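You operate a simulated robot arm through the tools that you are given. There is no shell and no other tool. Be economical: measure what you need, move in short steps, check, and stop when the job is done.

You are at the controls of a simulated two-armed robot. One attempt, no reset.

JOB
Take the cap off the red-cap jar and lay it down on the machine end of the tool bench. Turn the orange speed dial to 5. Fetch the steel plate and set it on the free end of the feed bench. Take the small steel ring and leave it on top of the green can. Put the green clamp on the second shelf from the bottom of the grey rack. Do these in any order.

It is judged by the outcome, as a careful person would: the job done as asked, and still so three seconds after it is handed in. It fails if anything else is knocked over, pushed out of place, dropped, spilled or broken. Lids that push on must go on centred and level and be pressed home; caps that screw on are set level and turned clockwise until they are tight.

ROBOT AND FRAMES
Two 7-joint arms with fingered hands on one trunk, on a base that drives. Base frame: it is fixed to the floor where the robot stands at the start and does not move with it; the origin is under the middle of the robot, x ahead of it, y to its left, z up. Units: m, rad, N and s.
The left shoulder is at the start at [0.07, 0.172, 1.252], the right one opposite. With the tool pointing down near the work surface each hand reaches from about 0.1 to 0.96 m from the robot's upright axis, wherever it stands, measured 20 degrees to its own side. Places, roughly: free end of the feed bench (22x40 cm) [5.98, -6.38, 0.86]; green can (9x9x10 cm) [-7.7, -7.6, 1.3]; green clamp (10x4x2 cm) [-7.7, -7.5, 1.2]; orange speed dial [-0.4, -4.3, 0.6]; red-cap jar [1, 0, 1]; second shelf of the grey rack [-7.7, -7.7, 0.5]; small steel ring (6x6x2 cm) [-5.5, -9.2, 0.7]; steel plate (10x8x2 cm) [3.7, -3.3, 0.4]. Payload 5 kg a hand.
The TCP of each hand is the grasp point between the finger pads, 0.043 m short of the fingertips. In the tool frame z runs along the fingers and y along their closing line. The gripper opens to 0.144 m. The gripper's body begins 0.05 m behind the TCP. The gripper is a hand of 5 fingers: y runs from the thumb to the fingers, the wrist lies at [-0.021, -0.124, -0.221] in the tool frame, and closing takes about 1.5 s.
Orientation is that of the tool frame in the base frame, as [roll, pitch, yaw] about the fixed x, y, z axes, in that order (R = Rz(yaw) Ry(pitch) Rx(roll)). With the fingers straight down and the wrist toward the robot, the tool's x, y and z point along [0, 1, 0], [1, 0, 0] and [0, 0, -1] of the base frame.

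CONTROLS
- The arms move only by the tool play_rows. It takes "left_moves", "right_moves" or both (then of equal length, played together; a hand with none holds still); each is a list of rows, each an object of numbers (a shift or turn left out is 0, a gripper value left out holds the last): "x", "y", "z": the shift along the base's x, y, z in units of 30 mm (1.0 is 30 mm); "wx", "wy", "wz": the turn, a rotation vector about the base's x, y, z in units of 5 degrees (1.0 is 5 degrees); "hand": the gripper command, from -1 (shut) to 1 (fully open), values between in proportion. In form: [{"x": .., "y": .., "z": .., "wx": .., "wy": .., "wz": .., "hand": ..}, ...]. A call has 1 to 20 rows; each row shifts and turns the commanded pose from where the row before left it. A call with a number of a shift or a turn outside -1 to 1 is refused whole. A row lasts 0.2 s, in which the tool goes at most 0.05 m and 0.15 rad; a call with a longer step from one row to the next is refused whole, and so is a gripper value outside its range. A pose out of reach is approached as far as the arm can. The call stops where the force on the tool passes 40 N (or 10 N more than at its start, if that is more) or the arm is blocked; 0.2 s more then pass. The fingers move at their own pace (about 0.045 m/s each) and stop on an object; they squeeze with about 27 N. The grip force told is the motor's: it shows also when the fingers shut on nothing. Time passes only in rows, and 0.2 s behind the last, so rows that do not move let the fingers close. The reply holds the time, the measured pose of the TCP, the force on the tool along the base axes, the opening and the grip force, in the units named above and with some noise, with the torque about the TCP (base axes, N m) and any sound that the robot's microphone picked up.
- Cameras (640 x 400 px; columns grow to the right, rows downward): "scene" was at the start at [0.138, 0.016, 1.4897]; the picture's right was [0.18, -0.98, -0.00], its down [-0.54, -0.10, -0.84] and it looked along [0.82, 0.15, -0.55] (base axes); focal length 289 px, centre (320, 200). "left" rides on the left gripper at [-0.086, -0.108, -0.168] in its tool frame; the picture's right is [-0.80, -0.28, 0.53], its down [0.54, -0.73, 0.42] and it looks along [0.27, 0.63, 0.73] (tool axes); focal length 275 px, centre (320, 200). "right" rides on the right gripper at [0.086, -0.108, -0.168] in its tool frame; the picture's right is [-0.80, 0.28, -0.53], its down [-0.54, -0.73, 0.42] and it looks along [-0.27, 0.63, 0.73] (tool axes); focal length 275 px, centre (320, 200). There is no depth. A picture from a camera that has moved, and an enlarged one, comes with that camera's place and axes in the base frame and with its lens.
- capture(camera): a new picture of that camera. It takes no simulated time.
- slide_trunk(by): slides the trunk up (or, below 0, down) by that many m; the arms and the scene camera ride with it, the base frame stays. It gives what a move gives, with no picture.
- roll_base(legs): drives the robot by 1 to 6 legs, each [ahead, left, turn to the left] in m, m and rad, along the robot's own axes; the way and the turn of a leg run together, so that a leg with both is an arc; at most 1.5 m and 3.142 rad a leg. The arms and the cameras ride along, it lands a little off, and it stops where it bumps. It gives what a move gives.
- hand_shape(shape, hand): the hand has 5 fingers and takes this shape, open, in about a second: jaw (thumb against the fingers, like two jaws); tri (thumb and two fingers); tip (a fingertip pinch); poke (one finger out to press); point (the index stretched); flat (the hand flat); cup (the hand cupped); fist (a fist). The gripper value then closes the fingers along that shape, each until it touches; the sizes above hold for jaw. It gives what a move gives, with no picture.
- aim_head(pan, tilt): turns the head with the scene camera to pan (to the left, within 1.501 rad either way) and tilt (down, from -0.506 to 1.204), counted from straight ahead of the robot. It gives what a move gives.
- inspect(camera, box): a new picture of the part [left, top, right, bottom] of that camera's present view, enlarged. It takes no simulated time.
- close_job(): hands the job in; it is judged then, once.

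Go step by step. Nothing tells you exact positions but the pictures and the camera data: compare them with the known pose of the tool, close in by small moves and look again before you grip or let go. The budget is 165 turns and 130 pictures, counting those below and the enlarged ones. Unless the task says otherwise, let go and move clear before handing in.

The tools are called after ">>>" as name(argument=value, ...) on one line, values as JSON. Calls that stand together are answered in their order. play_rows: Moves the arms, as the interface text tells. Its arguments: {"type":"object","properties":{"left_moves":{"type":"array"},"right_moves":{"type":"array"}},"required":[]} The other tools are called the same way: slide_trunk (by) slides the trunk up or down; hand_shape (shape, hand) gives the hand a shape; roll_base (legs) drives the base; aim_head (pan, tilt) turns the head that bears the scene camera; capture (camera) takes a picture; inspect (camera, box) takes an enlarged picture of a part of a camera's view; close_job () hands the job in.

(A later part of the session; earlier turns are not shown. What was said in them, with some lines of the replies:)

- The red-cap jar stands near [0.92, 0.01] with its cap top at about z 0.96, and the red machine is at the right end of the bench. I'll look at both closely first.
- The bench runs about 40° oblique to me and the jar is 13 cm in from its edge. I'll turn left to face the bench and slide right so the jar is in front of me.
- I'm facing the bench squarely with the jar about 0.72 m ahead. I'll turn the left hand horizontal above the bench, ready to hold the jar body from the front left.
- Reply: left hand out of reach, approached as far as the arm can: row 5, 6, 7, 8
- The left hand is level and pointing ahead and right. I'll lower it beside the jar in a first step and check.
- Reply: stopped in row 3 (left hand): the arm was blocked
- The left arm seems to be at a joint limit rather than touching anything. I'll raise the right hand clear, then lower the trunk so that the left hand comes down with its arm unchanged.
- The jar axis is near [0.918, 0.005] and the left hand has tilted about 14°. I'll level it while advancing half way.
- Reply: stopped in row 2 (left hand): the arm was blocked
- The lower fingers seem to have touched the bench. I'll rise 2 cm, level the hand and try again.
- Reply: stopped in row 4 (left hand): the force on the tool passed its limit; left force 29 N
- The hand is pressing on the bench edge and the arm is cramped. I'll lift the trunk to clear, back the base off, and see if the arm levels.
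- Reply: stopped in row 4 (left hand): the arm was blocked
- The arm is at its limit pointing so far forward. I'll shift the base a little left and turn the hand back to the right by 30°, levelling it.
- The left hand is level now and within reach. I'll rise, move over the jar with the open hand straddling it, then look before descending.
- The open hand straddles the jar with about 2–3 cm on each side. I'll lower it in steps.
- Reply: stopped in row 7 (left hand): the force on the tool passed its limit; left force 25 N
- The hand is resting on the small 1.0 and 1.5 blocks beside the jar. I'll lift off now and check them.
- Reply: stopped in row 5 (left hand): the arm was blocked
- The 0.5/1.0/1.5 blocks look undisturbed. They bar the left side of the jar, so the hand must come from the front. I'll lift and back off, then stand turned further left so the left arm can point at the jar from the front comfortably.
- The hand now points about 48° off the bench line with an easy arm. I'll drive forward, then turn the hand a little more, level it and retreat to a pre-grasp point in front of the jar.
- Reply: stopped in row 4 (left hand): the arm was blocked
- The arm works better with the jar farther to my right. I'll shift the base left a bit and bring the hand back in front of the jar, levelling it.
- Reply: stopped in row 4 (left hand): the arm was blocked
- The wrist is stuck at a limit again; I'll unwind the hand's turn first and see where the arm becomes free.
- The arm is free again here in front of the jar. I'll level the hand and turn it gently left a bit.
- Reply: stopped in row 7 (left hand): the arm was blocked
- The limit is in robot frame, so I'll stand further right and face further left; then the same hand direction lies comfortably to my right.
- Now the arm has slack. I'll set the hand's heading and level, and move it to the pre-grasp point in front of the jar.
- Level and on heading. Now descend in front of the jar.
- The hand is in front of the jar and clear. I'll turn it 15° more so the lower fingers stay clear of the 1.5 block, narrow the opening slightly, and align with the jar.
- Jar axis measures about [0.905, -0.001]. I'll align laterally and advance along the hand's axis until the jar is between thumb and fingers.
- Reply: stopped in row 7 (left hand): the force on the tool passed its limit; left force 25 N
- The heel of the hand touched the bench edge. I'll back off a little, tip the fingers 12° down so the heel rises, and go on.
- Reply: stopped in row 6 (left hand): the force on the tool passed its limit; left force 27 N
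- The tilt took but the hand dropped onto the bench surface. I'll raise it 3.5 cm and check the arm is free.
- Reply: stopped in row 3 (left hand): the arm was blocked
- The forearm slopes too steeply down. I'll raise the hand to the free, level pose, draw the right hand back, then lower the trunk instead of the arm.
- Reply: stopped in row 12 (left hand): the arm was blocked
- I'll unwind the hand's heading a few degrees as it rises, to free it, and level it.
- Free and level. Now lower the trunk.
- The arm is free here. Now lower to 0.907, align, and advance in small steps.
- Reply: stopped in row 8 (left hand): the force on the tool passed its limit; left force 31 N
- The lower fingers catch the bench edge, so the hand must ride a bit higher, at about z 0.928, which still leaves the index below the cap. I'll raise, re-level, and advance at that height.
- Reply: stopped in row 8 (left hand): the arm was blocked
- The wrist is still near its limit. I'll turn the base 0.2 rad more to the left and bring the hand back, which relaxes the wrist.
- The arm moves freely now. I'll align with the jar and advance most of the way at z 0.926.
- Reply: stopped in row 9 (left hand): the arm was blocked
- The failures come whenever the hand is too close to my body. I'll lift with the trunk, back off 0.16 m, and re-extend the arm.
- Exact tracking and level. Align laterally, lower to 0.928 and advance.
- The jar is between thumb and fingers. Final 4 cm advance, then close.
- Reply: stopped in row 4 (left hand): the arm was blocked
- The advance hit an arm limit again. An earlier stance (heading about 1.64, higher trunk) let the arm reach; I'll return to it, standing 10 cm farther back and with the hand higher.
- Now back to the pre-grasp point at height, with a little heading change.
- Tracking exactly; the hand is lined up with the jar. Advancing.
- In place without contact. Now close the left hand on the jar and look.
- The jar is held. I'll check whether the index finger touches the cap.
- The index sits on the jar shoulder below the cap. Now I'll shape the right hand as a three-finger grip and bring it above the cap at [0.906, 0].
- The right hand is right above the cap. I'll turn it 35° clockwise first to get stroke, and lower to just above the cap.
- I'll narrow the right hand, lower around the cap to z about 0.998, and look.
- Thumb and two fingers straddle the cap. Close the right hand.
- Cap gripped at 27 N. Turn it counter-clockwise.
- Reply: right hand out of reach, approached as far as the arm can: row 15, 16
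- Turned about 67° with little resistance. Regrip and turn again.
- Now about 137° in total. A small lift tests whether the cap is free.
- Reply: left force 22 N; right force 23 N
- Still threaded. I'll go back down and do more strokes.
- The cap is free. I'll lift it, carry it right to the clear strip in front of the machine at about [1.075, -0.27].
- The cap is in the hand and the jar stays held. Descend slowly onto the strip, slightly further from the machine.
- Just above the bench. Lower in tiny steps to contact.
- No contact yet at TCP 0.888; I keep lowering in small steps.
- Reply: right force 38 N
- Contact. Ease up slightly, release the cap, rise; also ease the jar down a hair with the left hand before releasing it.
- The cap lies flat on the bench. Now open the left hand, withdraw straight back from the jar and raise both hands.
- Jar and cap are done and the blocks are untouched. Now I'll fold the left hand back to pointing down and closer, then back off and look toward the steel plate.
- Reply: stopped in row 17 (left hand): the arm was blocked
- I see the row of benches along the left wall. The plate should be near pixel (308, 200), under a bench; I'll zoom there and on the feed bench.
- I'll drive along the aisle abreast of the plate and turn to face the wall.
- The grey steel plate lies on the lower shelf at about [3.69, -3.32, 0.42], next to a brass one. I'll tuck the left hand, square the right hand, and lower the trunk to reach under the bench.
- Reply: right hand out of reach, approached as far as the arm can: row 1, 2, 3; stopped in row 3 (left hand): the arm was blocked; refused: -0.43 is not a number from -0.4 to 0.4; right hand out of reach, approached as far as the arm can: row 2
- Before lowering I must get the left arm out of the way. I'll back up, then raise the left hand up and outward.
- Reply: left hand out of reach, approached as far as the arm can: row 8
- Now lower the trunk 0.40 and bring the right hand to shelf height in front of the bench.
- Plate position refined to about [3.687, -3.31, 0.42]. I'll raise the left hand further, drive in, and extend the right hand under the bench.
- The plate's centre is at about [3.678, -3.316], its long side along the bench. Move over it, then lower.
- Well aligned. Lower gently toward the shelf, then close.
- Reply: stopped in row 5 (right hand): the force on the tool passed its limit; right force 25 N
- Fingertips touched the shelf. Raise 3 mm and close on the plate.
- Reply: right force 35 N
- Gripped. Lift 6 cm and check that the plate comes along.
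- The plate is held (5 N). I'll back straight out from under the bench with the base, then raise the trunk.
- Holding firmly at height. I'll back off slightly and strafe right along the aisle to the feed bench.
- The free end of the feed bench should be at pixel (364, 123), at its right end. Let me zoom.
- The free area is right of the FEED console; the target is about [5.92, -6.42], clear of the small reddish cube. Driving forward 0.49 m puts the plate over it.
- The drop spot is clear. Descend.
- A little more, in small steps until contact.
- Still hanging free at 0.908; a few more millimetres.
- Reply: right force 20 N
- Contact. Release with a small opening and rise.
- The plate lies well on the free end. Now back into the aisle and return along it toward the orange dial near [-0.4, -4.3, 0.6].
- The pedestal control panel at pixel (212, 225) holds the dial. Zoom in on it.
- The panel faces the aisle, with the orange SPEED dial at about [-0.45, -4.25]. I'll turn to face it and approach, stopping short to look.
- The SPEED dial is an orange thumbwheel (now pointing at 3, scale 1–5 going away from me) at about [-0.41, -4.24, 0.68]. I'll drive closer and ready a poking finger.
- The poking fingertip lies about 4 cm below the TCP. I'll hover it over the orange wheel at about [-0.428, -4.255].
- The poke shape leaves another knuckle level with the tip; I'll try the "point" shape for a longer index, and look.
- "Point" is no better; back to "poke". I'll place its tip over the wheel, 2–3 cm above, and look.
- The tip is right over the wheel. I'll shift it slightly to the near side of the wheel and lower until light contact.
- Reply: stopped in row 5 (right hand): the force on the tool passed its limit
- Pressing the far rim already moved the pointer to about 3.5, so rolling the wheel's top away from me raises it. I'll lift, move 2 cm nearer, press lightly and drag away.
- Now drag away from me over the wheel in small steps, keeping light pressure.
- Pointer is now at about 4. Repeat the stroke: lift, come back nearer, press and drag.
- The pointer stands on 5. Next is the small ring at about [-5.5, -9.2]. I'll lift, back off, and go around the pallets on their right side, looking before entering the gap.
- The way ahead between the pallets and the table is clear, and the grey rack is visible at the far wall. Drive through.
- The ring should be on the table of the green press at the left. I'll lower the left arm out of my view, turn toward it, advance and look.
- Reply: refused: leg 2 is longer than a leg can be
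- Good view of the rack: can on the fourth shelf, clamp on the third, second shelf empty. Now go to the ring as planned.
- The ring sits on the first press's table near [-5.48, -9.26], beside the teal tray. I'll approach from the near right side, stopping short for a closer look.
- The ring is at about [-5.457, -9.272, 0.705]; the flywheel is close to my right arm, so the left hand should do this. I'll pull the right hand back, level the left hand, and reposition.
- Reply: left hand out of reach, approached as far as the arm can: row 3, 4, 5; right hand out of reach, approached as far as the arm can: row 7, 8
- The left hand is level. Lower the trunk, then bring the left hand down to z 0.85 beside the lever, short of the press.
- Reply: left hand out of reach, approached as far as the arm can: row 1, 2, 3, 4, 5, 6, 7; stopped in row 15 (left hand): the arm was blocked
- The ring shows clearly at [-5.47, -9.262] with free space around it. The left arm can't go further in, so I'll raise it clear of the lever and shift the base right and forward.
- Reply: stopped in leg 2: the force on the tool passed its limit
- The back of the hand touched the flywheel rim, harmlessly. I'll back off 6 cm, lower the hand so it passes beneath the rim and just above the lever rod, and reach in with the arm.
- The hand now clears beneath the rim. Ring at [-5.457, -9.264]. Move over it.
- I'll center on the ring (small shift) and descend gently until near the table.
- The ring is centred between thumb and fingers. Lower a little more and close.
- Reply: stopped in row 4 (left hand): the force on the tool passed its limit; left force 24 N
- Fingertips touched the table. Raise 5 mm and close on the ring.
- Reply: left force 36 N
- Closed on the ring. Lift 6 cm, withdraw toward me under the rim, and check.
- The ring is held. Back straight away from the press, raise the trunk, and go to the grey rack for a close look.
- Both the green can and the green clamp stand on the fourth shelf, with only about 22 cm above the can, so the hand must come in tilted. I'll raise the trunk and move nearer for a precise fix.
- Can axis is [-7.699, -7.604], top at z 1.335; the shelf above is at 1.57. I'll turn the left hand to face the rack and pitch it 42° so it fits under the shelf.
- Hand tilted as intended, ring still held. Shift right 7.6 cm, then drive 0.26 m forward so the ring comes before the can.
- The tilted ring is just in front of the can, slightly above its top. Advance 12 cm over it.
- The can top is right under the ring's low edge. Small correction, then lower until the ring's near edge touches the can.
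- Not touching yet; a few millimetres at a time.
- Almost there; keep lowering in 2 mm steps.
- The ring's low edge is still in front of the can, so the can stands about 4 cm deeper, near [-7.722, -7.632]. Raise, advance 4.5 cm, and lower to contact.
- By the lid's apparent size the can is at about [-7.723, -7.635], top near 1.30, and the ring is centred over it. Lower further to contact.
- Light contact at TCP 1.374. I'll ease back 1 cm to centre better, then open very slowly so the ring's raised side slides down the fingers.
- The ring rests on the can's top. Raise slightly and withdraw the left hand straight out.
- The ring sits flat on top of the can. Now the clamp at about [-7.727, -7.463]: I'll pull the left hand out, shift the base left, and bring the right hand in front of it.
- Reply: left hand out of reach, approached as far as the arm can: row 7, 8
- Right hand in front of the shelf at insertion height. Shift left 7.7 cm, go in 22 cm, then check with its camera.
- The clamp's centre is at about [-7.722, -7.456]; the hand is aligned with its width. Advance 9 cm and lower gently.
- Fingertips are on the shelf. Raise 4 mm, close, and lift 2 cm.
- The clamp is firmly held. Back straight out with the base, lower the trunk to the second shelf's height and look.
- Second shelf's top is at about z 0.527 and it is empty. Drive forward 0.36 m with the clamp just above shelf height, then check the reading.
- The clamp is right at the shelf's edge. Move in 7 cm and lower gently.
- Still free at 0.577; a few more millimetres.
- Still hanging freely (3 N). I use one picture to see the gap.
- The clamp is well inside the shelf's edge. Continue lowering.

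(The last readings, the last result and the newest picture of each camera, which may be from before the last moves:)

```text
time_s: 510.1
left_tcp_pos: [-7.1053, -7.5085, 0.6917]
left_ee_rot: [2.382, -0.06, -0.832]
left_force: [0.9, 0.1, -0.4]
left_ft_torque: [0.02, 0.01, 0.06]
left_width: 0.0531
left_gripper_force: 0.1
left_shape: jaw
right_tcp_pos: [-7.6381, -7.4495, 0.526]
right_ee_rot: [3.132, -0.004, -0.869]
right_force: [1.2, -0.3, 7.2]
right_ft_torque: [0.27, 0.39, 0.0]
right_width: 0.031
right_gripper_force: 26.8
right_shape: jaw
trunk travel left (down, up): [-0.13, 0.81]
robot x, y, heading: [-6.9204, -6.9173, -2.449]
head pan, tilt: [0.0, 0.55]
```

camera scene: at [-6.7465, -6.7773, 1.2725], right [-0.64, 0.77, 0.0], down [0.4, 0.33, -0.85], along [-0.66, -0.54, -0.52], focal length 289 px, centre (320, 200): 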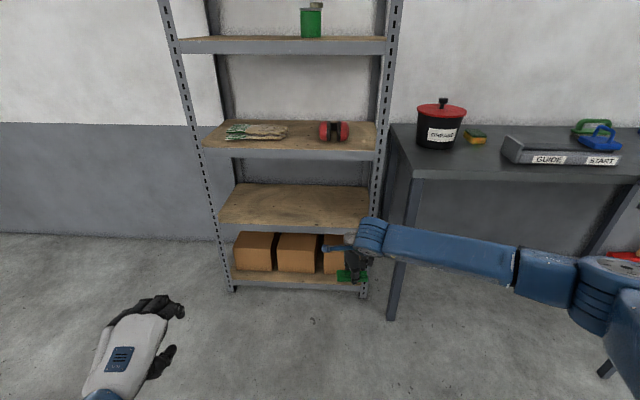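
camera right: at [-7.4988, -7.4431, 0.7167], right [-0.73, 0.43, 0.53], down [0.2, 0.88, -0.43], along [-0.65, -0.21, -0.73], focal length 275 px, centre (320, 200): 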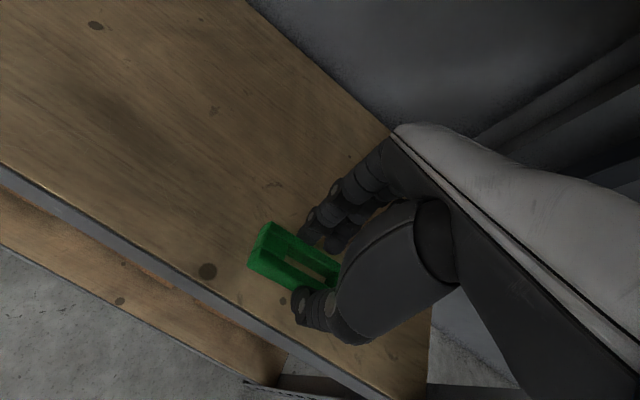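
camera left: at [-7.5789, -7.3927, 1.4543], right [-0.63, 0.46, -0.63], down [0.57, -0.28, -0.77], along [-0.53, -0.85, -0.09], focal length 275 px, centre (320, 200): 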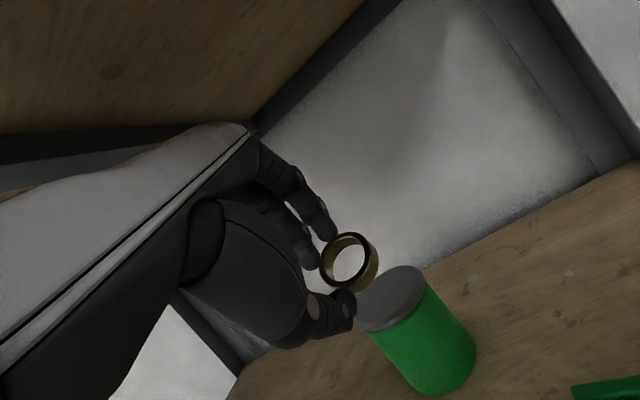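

Contact at TCP 0.526. Release slowly, rise 5 cm, and back out with the base.

>>> play_rows(right_moves=[{"hand": -0.5}, {"hand": -0.4}, {"hand": -0.2}, {"hand": 0.0}, {"hand": 0.25}, {}, {}, {"z": 0.2}, {"z": 0.5}, {"z": 0.6}, {"z": 0.5}, {}])

>>> roll_base(legs=[[-0.6, 0, 0]])

>>> aim_head(pan=0.0, tilt=0.45)

>>> slide_trunk(by=0.3)

```text
time_s: 512.6
left_tcp_pos: [-7.1073, -7.5092, 0.6926]
left_ee_rot: [2.384, -0.058, -0.831]
left_force: [-0.4, 0.2, -0.8]
left_ft_torque: [0.0, -0.04, 0.03]
left_width: 0.0532
left_gripper_force: 0.1
left_shape: jaw
right_tcp_pos: [-7.6383, -7.4512, 0.5797]
right_ee_rot: [3.134, -0.005, -0.867]
right_force: [0.1, 0.0, -0.5]
right_ft_torque: [0.01, 0.01, 0.01]
right_width: 0.0896
right_gripper_force: 0.1
right_shape: jaw
trunk travel left (down, up): [-0.13, 0.81]
robot x, y, heading: [-6.9171, -6.917, -2.447]
head pan, tilt: [0.0, 0.55]
```

```text
time_s: 516.0
left_tcp_pos: [-6.6517, -7.1268, 0.6922]
left_ee_rot: [2.384, -0.058, -0.838]
left_force: [0.3, 0.6, 1.1]
left_ft_torque: [0.01, -0.02, -0.04]
left_width: 0.0534
left_gripper_force: 0.1
left_shape: jaw
right_tcp_pos: [-7.1816, -7.0646, 0.5811]
right_ee_rot: [3.132, -0.004, -0.875]
right_force: [0.2, 0.4, 0.5]
right_ft_torque: [-0.01, 0.01, -0.03]
right_width: 0.0893
right_gripper_force: 0.1
right_shape: jaw
trunk travel left (down, up): [-0.13, 0.81]
robot x, y, heading: [-6.458, -6.5383, -2.457]
head pan, tilt: [0.0, 0.55]
```

```text
time_s: 516.7
left_tcp_pos: [-6.652, -7.1281, 0.6926]
left_ee_rot: [2.384, -0.058, -0.838]
left_force: [-0.8, 0.4, 0.0]
left_ft_torque: [0.02, -0.01, 0.03]
left_width: 0.0532
left_gripper_force: 0.0
left_shape: jaw
right_tcp_pos: [-7.1816, -7.066, 0.58]
right_ee_rot: [3.133, -0.007, -0.875]
right_force: [0.2, 1.0, 0.2]
right_ft_torque: [0.01, -0.01, -0.05]
right_width: 0.0893
right_gripper_force: 0.1
right_shape: jaw
trunk travel left (down, up): [-0.13, 0.81]
robot x, y, heading: [-6.4602, -6.5401, -2.455]
head pan, tilt: [0.0, 0.45]
```

```text
time_s: 519.7
left_tcp_pos: [-6.6513, -7.1286, 0.9929]
left_ee_rot: [2.384, -0.06, -0.836]
left_force: [-0.6, 0.2, 0.9]
left_ft_torque: [0.03, -0.01, -0.01]
left_width: 0.0532
left_gripper_force: 0.0
left_shape: jaw
right_tcp_pos: [-7.1826, -7.0658, 0.8795]
right_ee_rot: [3.132, -0.006, -0.874]
right_force: [-0.4, -1.0, 0.2]
right_ft_torque: [-0.01, 0.02, -0.02]
right_width: 0.0894
right_gripper_force: 0.0
right_shape: jaw
trunk travel left (down, up): [-0.43, 0.51]
robot x, y, heading: [-6.4554, -6.5415, -2.452]
head pan, tilt: [0.0, 0.45]
```

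I'm clear of the rack. The last picture is a final check of the ring on the can and the clamp on the second shelf.

>>> capture(camera="scene")

```text
0 pictures are left
camera scene: at [-6.5675, -6.6291, 1.5816], right [-0.64, 0.77, 0.0], down [0.34, 0.28, -0.9], along [-0.69, -0.57, -0.44], focal length 289 px, centre (320, 200)
```

scene: 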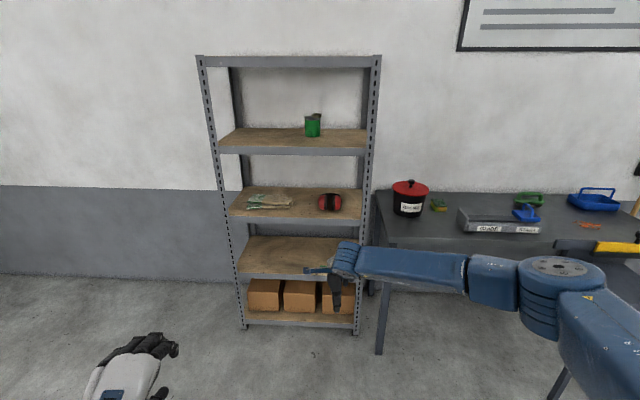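

The ring is on the can, and the gloves and earmuffs on the rack haven't moved. My hand hides the clamp in this view, but I set it down on the second shelf with contact before letting go.

>>> close_job()

```text
The job is handed in.
```

I finished all five tasks and handed the job in, though two placements are less certain than the rest.

- **Red cap:** it is off the jar and lying flat at the machine end of the tool bench. The jar is back where it stood.
- **Speed dial:** the pointer stands on 5.
- **Steel plate:** it lies on the free end of the feed bench.
- **Steel ring:** it lies flat on top of the green can, but off-centre, and seems to overhang the lid's edge by about 1 cm. It was still there in the last picture.
- **Green clamp:** it is on the second shelf from the bottom of the grey rack. I felt it touch the shelf before letting go, but my hand hid it in the last picture, so I did not see it afterwards.

Along the way the left hand pressed on the small 1.0 and 1.5 blocks beside the jar and touched the press's flywheel rim. The blocks looked undisturbed afterwards, and I saw no effect on the flywheel.
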